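You operate a simulated robot arm through the tools that you are given. There is no shell and no other tool. Be economical: measure what you need, move in short steps, check, and stop when the job is done.

The job below is to be done with a simulated robot arm. You get a single attempt, and the scene is never put back.

JOB
Fetch the grey clip and set it on top of the low purple wheel.

It is judged by the outcome, as a careful person would: the job done as asked, and still so three seconds after it is handed in. It fails if anything else is knocked over, pushed out of place, dropped, spilled or broken.

ROBOT AND FRAMES
A 6-joint arm with a two-finger parallel gripper, fixed in place. Base frame: the origin is at the foot of the arm, x ahead of it, y to its left, z up; the work surface is at about z = 800. Lengths are in mm, angles in rad, forces in N, time in s.
With the tool pointing down near the work surface it reaches from about 260 to 680 mm from the base axis. Its first joint turns from -1.152 to 1.152 rad. Payload 2.9 kg.
Tool frame: the origin (TCP) lies between the finger pads and is the grasp point; the fingertips stand 30 mm ahead of it; z points along the fingers, y is the line along which they close. The gripper opens to 110 mm. The fingers are 20 mm wide and 10 mm thick; the gripper's body (48 by 112 mm) begins 55 mm behind the TCP.
Orientation is that of the tool frame in the base frame, as [roll, pitch, yaw] about the fixed x, y, z axes, in that order (R = Rz(yaw) Ry(pitch) Rx(roll)). With the fingers straight down and closing along the base's y, the tool's x points along the base's -x, its y along +y and its z along -z.

CONTROLS
- The arm moves only by the tool servo_tool. Its argument "rows" is a list of rows, each a list of 7 numbers: the shift along the tool's x, y, z in units of 20 mm (1.0 is 20 mm), then the turn, a rotation vector about the tool's x, y, z in units of 6 degrees (1.0 is 6 degrees), then the gripper command, from -1 (shut) to 1 (fully open), values between in proportion. In form: [[tx, ty, tz, wx, wy, wz, fingers], ...]. A call has 1 to 10 rows; each row shifts and turns the commanded pose from where the row before left it, along the tool's axes as they then stand. A call with a number of a shift or a turn outside -1 to 1 is refused whole. A row lasts 0.2 s, in which the tool goes at most 50 mm and 0.15 rad; a call with a longer step from one row to the next is refused whole, and so is a gripper value outside its range. A pose out of reach is approached as far as the arm can. The call stops where the force on the tool passes 40 N (or 10 N more than at its start, if that is more) or the arm is blocked; 0.2 s more then pass. Each finger travels about 108 mm/s and halts on what it meets, pressing with about 21 N; the grip force reading is that of the motor and also rises with nothing between the fingers. The clock runs only during rows and for 0.2 s after the last one: add rows that do not move to give the fingers time. It gives the time, the measured TCP pose, the force on the tool (base axes), the opening and the grip force at its end, in the units of the frame above (readings bear some noise).
- Cameras (640 x 400 px; columns grow to the right, rows downward): "scene" is fixed at [60.6, 416.7, 1398.8]; the picture's right is [-0.90, -0.44, 0.00], its down [-0.25, 0.51, -0.82] and it looks along [0.36, -0.74, -0.57] (base axes); focal length 335 px, centre (320, 200). "wrist" rides on the gripper at [-36, 0, -57] in the tool frame; the picture's right is [0.00, -1.00, 0.00], its down [0.97, 0.00, -0.24] and it looks along [0.24, 0.00, 0.97] (tool axes); focal length 218 px, centre (320, 200).
- get_image(camera): a new picture of that camera. It takes no simulated time.
- locate(camera, pixels): for up to 12 pixels [column, row] of the newest picture of that camera ("zoom" is the newest enlarged one), the place [x, y, z] in the base frame of the surface seen there, good to about 2 mm, but the place of the scene camera against the robot may be out by one fixed shift of up to 18 mm in any direction. It takes no simulated time.
- close_up(camera, box): a new picture of the part [left, top, right, bottom] of that camera's present view, enlarged. It takes no simulated time.
- finish_job(): hands the job in; it is judged then, once.

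Go step by step. Measure first, check grasps and placings, and put right what went wrong. The budget is 60 turns and 22 pictures, counting those below and the enlarged ones. Unless the task says otherwise, let go and move clear before handing in, and close with one line.

The tools are called after ">>>" by a JSON object that holds its "op" and its "data". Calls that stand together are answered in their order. servo_tool: Moves the arm, as the interface text tells. Its arguments: {"type":"object","properties":{"rows":{"type":"array","items":{"type":"array","items":{"type":"number"}}}},"required":["rows"]} The other tools are called the same way: get_image (camera) takes a picture; locate (camera, pixels) gives the place of the surface under pixels of a picture; close_up (camera, box) takes an enlarged picture of a part of a camera's view; finish_job () hands the job in.

At the start:

```text
t: 0.0
position: [325.0, -250.0, 1034.0]
tcp_rot: [3.141, 0.001, 3.14]
ft_force: [-0.1, 0.5, -1.0]
opening: 110.3
finger_force: 0.1
```

scene: 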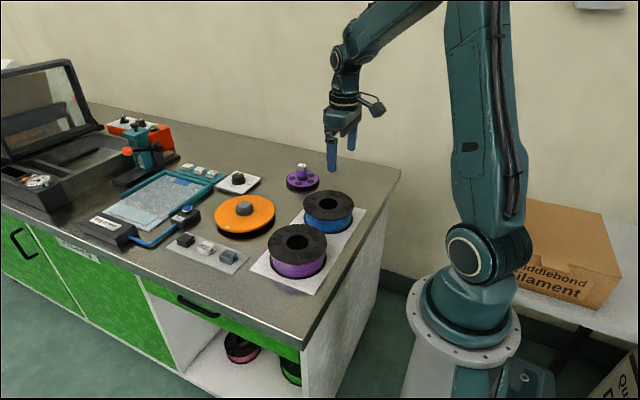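
wrist: 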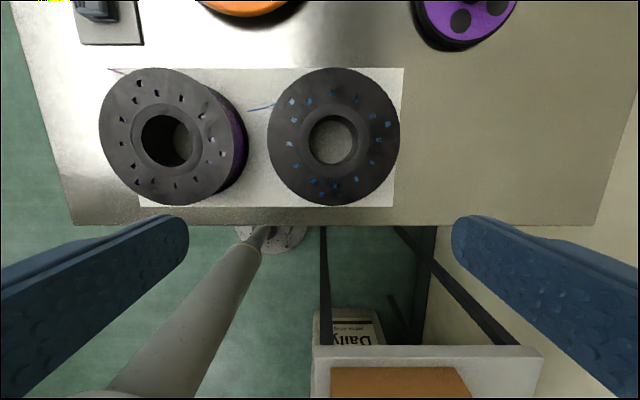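

The scene shows clip-like objects on a small plate near (185,240), (205,247), (228,256), and a purple wheel at (303,178) with something on it. I'll enlarge both areas.

>>> {"op": "close_up", "data": {"camera": "scene", "box": [150, 210, 270, 285]}}

>>> {"op": "close_up", "data": {"camera": "scene", "box": [200, 150, 340, 238]}}

```text
5.33 times, centred on (210, 248) of scene
```

zoom: 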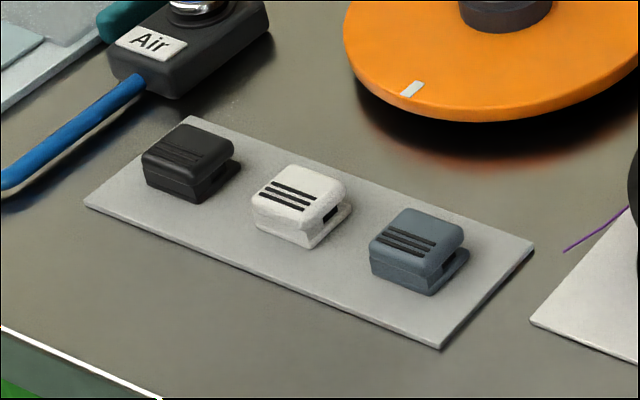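

```text
4.55 times, centred on (270, 194) of scene
```

zoom: 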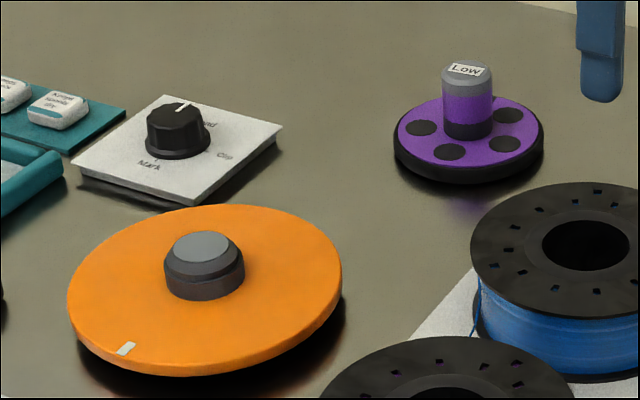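

The grey clip is the right-hand one (near 228,256), and the purple wheel at (303,178) has a centre post marked "Low". I'll measure both.

>>> {"op": "locate", "data": {"camera": "zoom", "pixels": [[467, 72], [467, 130], [422, 128], [450, 152], [505, 144], [402, 130], [540, 130], [475, 168], [470, 186], [350, 100], [587, 100], [457, 99]]}}

>>> {"op": "locate", "data": {"camera": "scene", "pixels": [[228, 251], [222, 252], [233, 255], [227, 260], [220, 258], [205, 245], [240, 262], [230, 270], [250, 270], [303, 166], [327, 198], [296, 238]]}}

```text
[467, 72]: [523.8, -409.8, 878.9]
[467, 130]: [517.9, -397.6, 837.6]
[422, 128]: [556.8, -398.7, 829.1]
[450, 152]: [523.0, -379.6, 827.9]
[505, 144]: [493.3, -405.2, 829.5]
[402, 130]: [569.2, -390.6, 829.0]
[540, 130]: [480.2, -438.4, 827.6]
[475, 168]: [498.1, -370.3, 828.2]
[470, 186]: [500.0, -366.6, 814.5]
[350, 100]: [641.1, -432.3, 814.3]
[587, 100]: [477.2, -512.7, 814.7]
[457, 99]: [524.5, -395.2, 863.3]
```

```text
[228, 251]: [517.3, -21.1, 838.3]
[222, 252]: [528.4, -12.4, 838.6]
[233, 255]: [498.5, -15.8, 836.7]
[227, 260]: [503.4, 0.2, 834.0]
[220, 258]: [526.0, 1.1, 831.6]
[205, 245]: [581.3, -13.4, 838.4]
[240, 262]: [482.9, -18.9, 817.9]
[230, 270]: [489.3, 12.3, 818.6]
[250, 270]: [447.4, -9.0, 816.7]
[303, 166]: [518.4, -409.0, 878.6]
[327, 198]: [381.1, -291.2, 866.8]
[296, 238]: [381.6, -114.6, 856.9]
```

The scene camera reads roughly 14 mm high, so I'll refine with the wrist camera. I'm moving above the clip now, staying at height.

>>> {"op": "servo_tool", "data": {"rows": [[-0.8, 1, 0, 0, 0, 0, 0], [-0.8, 1, 0, 0, 0, 0, 0], [-0.8, 1, 0, 0, 0, 0, 0], [-0.8, 1, 0, 0, 0, 0, 0], [-0.8, 1, 0, 0, 0, 0, 0], [-0.8, 1, 0, 0, 0, 0, 0], [-0.8, 1, 0, 0, 0, 0, 0], [-0.8, 1, 0, 0, 0, 0, 0], [-0.8, 1, 0, 0, 0, 0, 0], [-0.8, 1, 0, 0, 0, 0, 0]]}}

>>> {"op": "servo_tool", "data": {"rows": [[0, 1, 1, 0, 0, 0, 0], [0, 1, 1, 0, 0, 0, 0], [0, 0, 1, 0, 0, 0, 0], [0, 0, 0, 0, 0, 0, 0]]}}

>>> {"op": "get_image", "data": {"camera": "wrist"}}

```text
t: 2.2
position: [484.6, -51.0, 1031.9]
tcp_rot: [-3.14, -0.001, 3.14]
ft_force: [0.6, 0.1, 0.1]
opening: 55.3
finger_force: 0.1
```

```text
t: 3.2
position: [485.1, -8.6, 972.2]
tcp_rot: [-3.141, -0.001, -3.141]
ft_force: [0.2, -0.1, 0.6]
opening: 55.0
finger_force: 0.0
```

```text
17 pictures are left
```

wrist: 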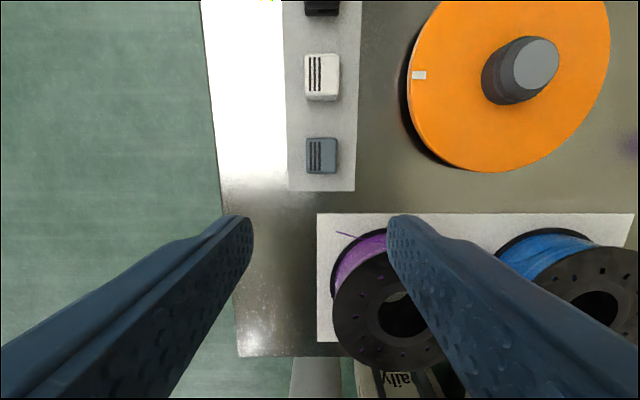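

The grey clip shows at (321,155) in the wrist view, aligned with the axes. I'll enlarge it and measure.

>>> {"op": "close_up", "data": {"camera": "wrist", "box": [280, 120, 376, 180]}}

>>> {"op": "locate", "data": {"camera": "wrist", "pixels": [[321, 155], [309, 155], [334, 155], [321, 141], [321, 168], [321, 172], [300, 155], [345, 155], [321, 75], [321, 98], [538, 62], [325, 183]]}}

```text
6.67 times, centred on (328, 150) of wrist
```

zoom: 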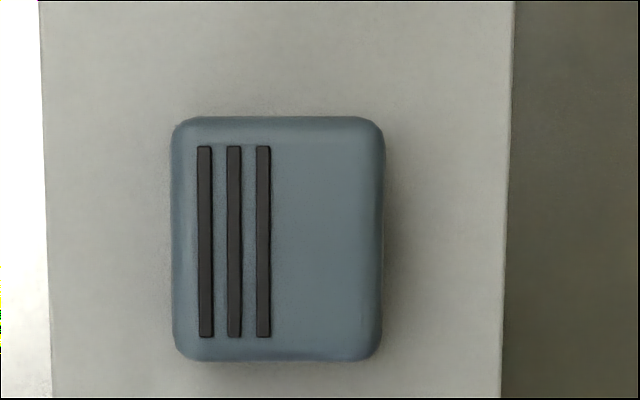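

```text
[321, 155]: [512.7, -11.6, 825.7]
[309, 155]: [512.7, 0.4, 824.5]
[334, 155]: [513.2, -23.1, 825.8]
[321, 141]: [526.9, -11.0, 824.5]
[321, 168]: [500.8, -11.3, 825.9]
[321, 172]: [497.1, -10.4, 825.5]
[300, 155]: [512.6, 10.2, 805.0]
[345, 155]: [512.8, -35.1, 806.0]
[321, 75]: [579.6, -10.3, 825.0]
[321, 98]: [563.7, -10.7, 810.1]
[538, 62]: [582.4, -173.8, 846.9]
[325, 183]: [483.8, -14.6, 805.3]
```

The clip spans x≈495–530, y≈-26..+3.5, with its top at 825.5 on a plate at 805. I'll turn the tool 90° to grip it on its solid sides along x.

>>> {"op": "servo_tool", "data": {"rows": [[0, 0, 0, 0, 0, -1, 0], [0, 0, 0, 0, 0, -1, 0], [0, 0, 0, 0, 0, -1, 0], [0, 0, 0, 0, 0, -1, 0], [0, 0, 0, 0, 0, -1, 0], [0, 0, 0, 0, 0, -1, 0], [0, 0, 0, 0, 0, -1, 0], [0, 0, 0, 0, 0, -1, 0], [0, 0, 0, 0, 0, -1, 0], [0, 0, 0, 0, 0, -1, 0]]}}

>>> {"op": "servo_tool", "data": {"rows": [[0, 0, 0, 0, 0, -1, 0.1], [0, 0, 0, 0, 0, -1, 0.1], [0, 0, 0, 0, 0, -1, 0.1], [0, 0, 0, 0, 0, -1, 0.1], [0, 0, 0, 0, 0, -1, 0.1], [0.15, -0.7, 0, 0, 0, 0, 0.1], [0, -0.67, 0, 0, 0, 0, 0.1], [0, 0, 1, 0, 0, 0, 0.1], [0, 0, 1, 0, 0, 0, 0.1], [0, 0, 0, 0, 0, 0, 0.1]]}}

>>> {"op": "get_image", "data": {"camera": "wrist"}}

```text
t: 5.4
position: [485.2, -11.6, 973.5]
tcp_rot: [3.141, -0.001, -2.093]
ft_force: [-0.1, 0.4, -0.6]
opening: 55.0
finger_force: 0.1
```

```text
t: 7.6
position: [512.1, -13.3, 933.6]
tcp_rot: [3.141, -0.001, -1.57]
ft_force: [0.7, 0.2, -0.9]
opening: 61.0
finger_force: 0.0
```

```text
15 pictures are left
```

wrist: 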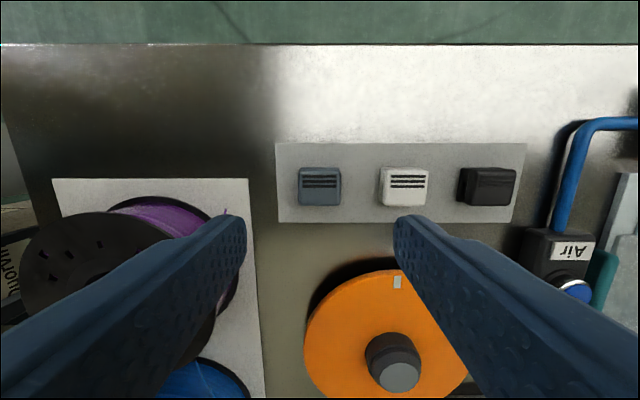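

The clip is centred at (319,187) between the fingers. I'll verify its edges from this closer view before descending.

>>> {"op": "locate", "data": {"camera": "wrist", "pixels": [[301, 180], [340, 180], [320, 169], [320, 194], [320, 180], [382, 180]]}}

>>> {"op": "servo_tool", "data": {"rows": [[0, 0, 1, 0, 0, 0, -0.1], [0, 0, 1, 0, 0, 0, -0.1], [0, 0, 1, 0, 0, 0, -0.1], [0, 0, 0, 0, 0, 0, -0.1]]}}

```text
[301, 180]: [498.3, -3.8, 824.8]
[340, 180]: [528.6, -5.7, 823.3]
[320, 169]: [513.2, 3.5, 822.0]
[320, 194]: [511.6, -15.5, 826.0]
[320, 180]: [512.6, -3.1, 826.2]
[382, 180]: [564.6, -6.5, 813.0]
```

```text
t: 8.6
position: [512.5, -14.1, 872.4]
tcp_rot: [-3.141, 0.0, -1.571]
ft_force: [-0.7, -0.2, 0.7]
opening: 49.4
finger_force: 0.0
```

Aligned to within about 2 mm. I'll descend to TCP ≈ 838.5 (tips 3 mm above the plate) and close.

>>> {"op": "servo_tool", "data": {"rows": [[-0.1, 0, 0.9, 0, 0, 0, -0.1], [0, 0, 0.8, 0, 0, 0, -0.1], [0, 0, 0, 0, 0, 0, -0.1], [0, 0, 0, 0, 0, 0, -1], [0, 0, 0, 0, 0, 0, -1], [0, 0, 0, 0, 0, 0, -1]]}}

```text
t: 10.0
position: [512.7, -11.3, 837.1]
tcp_rot: [-3.141, 0.001, -1.571]
ft_force: [0.4, -0.1, -0.7]
opening: 32.6
finger_force: 21.4
```

The fingers hold at 32.6 mm with 21 N, so the clip is gripped. I'll lift straight up and check.

>>> {"op": "servo_tool", "data": {"rows": [[0, 0, -0.5, 0, 0, 0, -1], [0, 0, -1, 0, 0, 0, -1], [0, 0, -1, 0, 0, 0, -1], [0, 0, -1, 0, 0, 0, -1], [0, 0, -1, 0, 0, 0, -1], [0, 0, -1, 0, 0, 0, -1], [0, 0, -1, 0, 0, 0, -1], [0, 0, 0, 0, 0, 0, -1]]}}

>>> {"op": "get_image", "data": {"camera": "wrist"}}

```text
t: 11.8
position: [512.2, -11.9, 969.1]
tcp_rot: [3.141, -0.001, -1.572]
ft_force: [-0.1, -0.7, -0.2]
opening: 32.6
finger_force: 20.7
```

```text
14 pictures are left
```

wrist: 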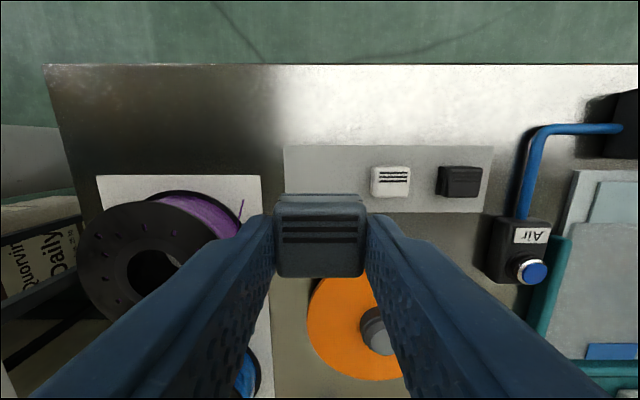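

The clip is held squarely at (320,235). I'll carry it high towards the wheel, stopping offset in x so the camera can see past the fingers.

>>> {"op": "servo_tool", "data": {"rows": [[1, 0.19, 0, 0, 0, 0, -1], [1, 0.19, 0, 0, 0, 0, -1], [1, 0.19, 0, 0, 0, 0, -1], [1, 0.19, 0, 0, 0, 0, -1], [1, 0.19, 0, 0, 0, 0, -1], [1, 0.19, 0, 0, 0, 0, -1], [1, 0.19, 0, 0, 0, 0, -1], [1, 0.19, 0, 0, 0, 0, -1], [1, 0.19, 0, 0, 0, 0, -1], [1, 0.19, 0, 0, 0, 0, -1]]}}

>>> {"op": "servo_tool", "data": {"rows": [[1, 0.19, 0, 0, 0, 0, -1], [1, 0.19, 0, 0, 0, 0, -1], [1, 0.19, 0, 0, 0, 0, -1], [1, 0.19, 0, 0, 0, 0, -1], [1, 0.19, 0, 0, 0, 0, -1], [1, 0.19, 0, 0, 0, 0, -1], [1, 0.19, 0, 0, 0, 0, -1], [1, 0.19, 0, 0, 0, 0, -1], [0.9, 0.19, 0, 0, 0, 0, -1], [0, 0, 0, 0, 0, 0, -1]]}}

>>> {"op": "get_image", "data": {"camera": "wrist"}}

```text
t: 14.0
position: [472.9, -211.8, 969.5]
tcp_rot: [3.14, 0.003, -1.571]
ft_force: [-0.3, 0.1, -0.2]
opening: 32.7
finger_force: 21.2
```

```text
t: 16.2
position: [439.2, -390.1, 968.9]
tcp_rot: [3.14, 0.0, -1.57]
ft_force: [0.7, 0.2, 0.0]
opening: 32.4
finger_force: 20.6
```

```text
13 pictures are left
```

wrist: 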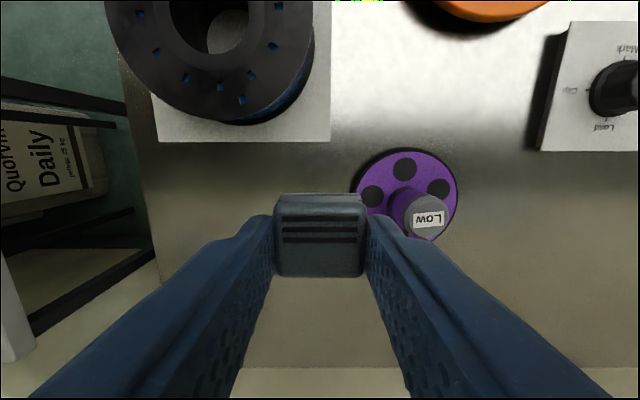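

>>> {"op": "close_up", "data": {"camera": "wrist", "box": [336, 135, 480, 225]}}

>>> {"op": "locate", "data": {"camera": "wrist", "pixels": [[428, 218], [412, 218], [444, 218], [428, 199], [428, 236], [404, 170], [438, 188], [372, 196], [404, 152], [456, 192], [358, 182], [340, 165]]}}

```text
4.44 times, centred on (408, 180) of wrist
```

zoom: 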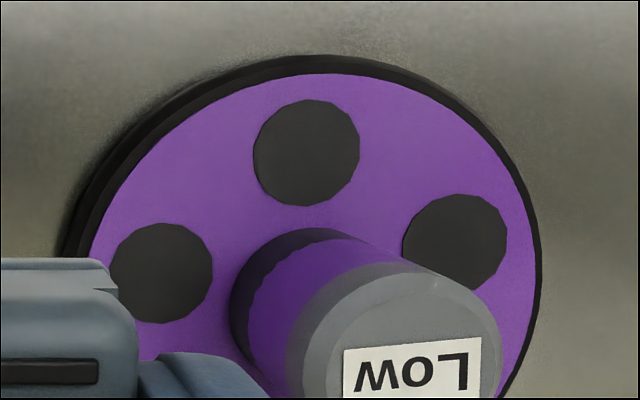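

```text
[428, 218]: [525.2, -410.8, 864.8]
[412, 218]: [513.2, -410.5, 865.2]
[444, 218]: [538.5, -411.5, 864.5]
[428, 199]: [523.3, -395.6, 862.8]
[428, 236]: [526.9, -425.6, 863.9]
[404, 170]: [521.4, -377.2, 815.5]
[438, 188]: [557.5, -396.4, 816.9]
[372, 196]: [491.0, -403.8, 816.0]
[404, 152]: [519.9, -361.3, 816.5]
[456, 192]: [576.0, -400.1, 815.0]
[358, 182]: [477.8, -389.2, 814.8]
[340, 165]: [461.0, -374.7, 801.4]
```

The post is centred at about (525.5,-411), radius 15, top 865; the disc top is at z≈815.7 with radius ≈51. I'll place the clip on the flat disc beside the post, centred at (525.5,-378.5); first align and come down part way.

>>> {"op": "servo_tool", "data": {"rows": [[-0.12, -0.87, 0, 0, 0, 0, -1], [-0.12, -0.86, 0, 0, 0, 0, -1], [-0.12, -0.86, 0, 0, 0, 0, -1], [-0.12, -0.86, 0, 0, 0, 0, -1], [-0.1, -0.86, 0, 0, 0, 0, -1], [0, 0, 1, 0, 0, 0, -1], [0, 0, 1, 0, 0, 0, -1], [0, 0, 1, 0, 0, 0, -1], [0, 0, 0, 0, 0, 0, -1]]}}

>>> {"op": "get_image", "data": {"camera": "wrist"}}

>>> {"op": "close_up", "data": {"camera": "scene", "box": [240, 110, 368, 190]}}

```text
t: 18.2
position: [527.6, -378.5, 910.0]
tcp_rot: [3.141, 0.001, -1.571]
ft_force: [-0.9, 0.1, -0.8]
opening: 32.4
finger_force: 21.2
```

```text
11 pictures are left
```

wrist: 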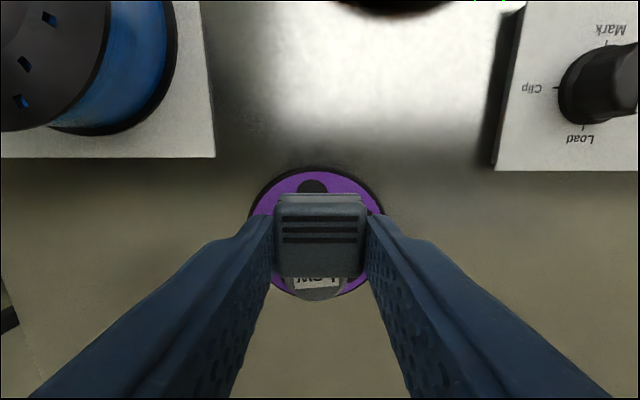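

```text
5.00 times, centred on (304, 150) of scene
```

zoom: 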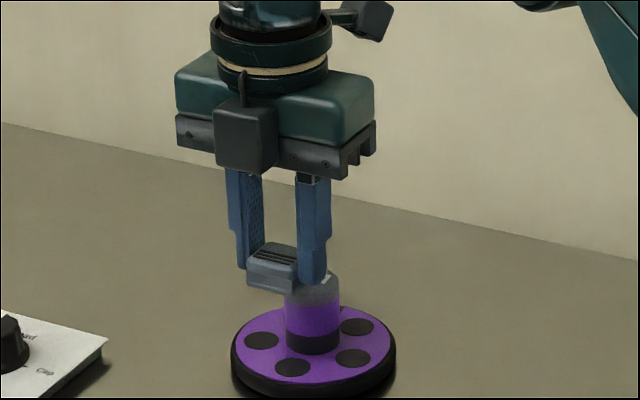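

Alignment is good, with the wheel centred under the tool and the clip in front of the post. I'll lower to just above the disc.

>>> {"op": "servo_tool", "data": {"rows": [[0, 0.07, 0.6, 0, 0, 0, -1], [0, 0, 0.6, 0, 0, 0, -1], [0, 0, 0.6, 0, 0, 0, -1], [0, 0, 0.6, 0, 0, 0, -1], [0, 0, 0.4, 0, 0, 0, -1], [0, 0, 0, 0, 0, 0, -1]]}}

>>> {"op": "close_up", "data": {"camera": "scene", "box": [240, 130, 368, 210]}}

```text
t: 19.6
position: [524.0, -378.0, 853.5]
tcp_rot: [-3.141, 0.001, -1.572]
ft_force: [-0.7, -0.5, -0.1]
opening: 32.6
finger_force: 20.9
```

```text
5.00 times, centred on (304, 170) of scene
```

zoom: 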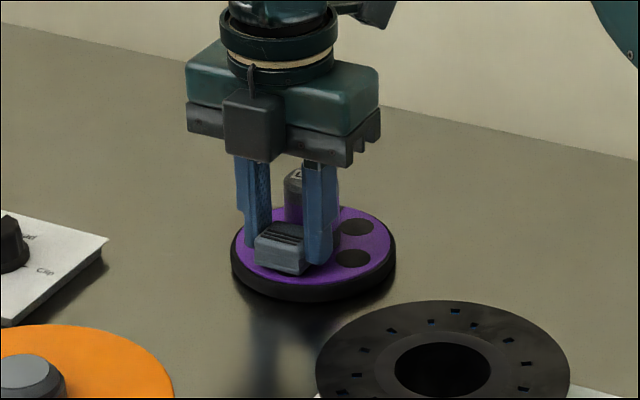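

The clip hovers a few mm above the disc at TCP 853.5, with no contact yet. I'll ease down in 1 mm steps.

>>> {"op": "servo_tool", "data": {"rows": [[0, 0, 0.08, 0, 0, 0, -1], [0, 0, 0.06, 0, 0, 0, -1], [0, 0, 0.05, 0, 0, 0, -1], [0, 0, 0.05, 0, 0, 0, -1], [0, 0, 0, 0, 0, 0, -1]]}}

```text
t: 20.8
position: [525.1, -378.5, 848.8]
tcp_rot: [-3.141, -0.001, -1.572]
ft_force: [-0.2, 1.1, -0.6]
opening: 32.7
finger_force: 21.2
```

>>> {"op": "servo_tool", "data": {"rows": [[0, 0, 0.04, 0, 0, 0, -1], [0, 0, 0.04, 0, 0, 0, -1], [0, 0, 0, 0, 0, 0, -1]]}}

```text
t: 21.6
position: [525.4, -378.6, 848.8]
tcp_rot: [-3.14, -0.001, -1.572]
ft_force: [-3.4, 1.4, 12.6]
opening: 32.4
finger_force: 21.0
```

Vertical force rose to 12.6 N, so the clip is seated on the disc. I'll back off by a hair, open modestly, and rise.

>>> {"op": "servo_tool", "data": {"rows": [[0, 0, -0.03, 0, 0, 0, -1], [0, 0, 0, 0, 0, 0, -0.3], [0, 0, 0, 0, 0, 0, -0.1], [0, 0, 0, 0, 0, 0, -0.1], [0, 0, -0.5, 0, 0, 0, -0.1], [0, 0, -1, 0, 0, 0, -0.1], [0, 0, -1, 0, 0, 0, -0.1], [0, 0, -1, 0, 0, 0, -0.1], [0, 0, -1, 0, 0, 0, -0.1], [0, 0, -1, 0, 0, 0, -0.1]]}}

>>> {"op": "close_up", "data": {"camera": "scene", "box": [240, 130, 368, 210]}}

>>> {"op": "get_image", "data": {"camera": "wrist"}}

```text
t: 23.8
position: [524.1, -378.4, 957.0]
tcp_rot: [3.141, 0.001, -1.57]
ft_force: [-0.6, -0.2, -1.2]
opening: 49.6
finger_force: 0.1
```

```text
5.00 times, centred on (304, 170) of scene
```

zoom: 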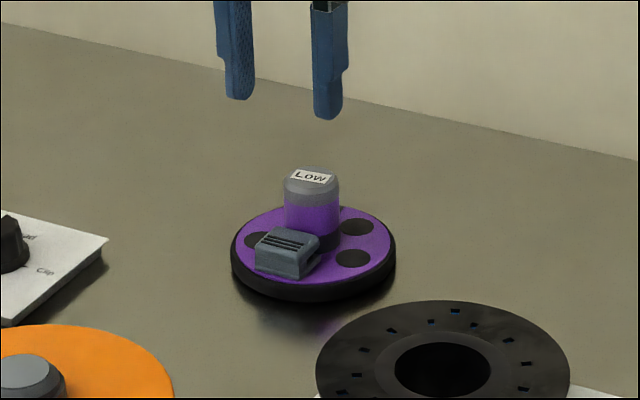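

```text
7 pictures are left
```

wrist: 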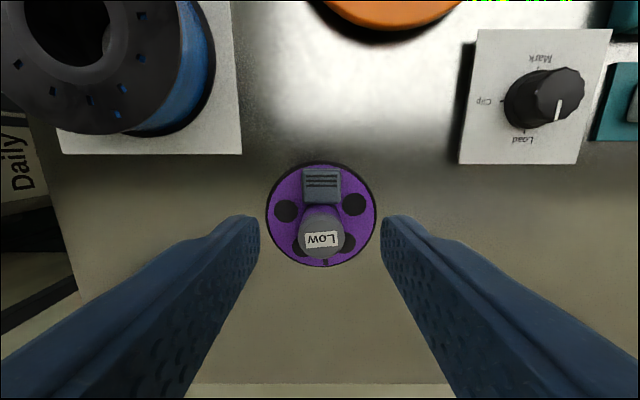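

The clip rests flat on the purple disc, at (285,253) in the enlarged view and (322,185) in the wrist view. The wheel is where it was and the gripper is well clear, so I'm handing in.

>>> {"op": "finish_job", "data": {}}

```text
The job is handed in.
```

The grey clip is lying flat on the purple wheel's disc, beside its "Low" post. The gripper is clear, and nothing else looked disturbed in the last pictures.
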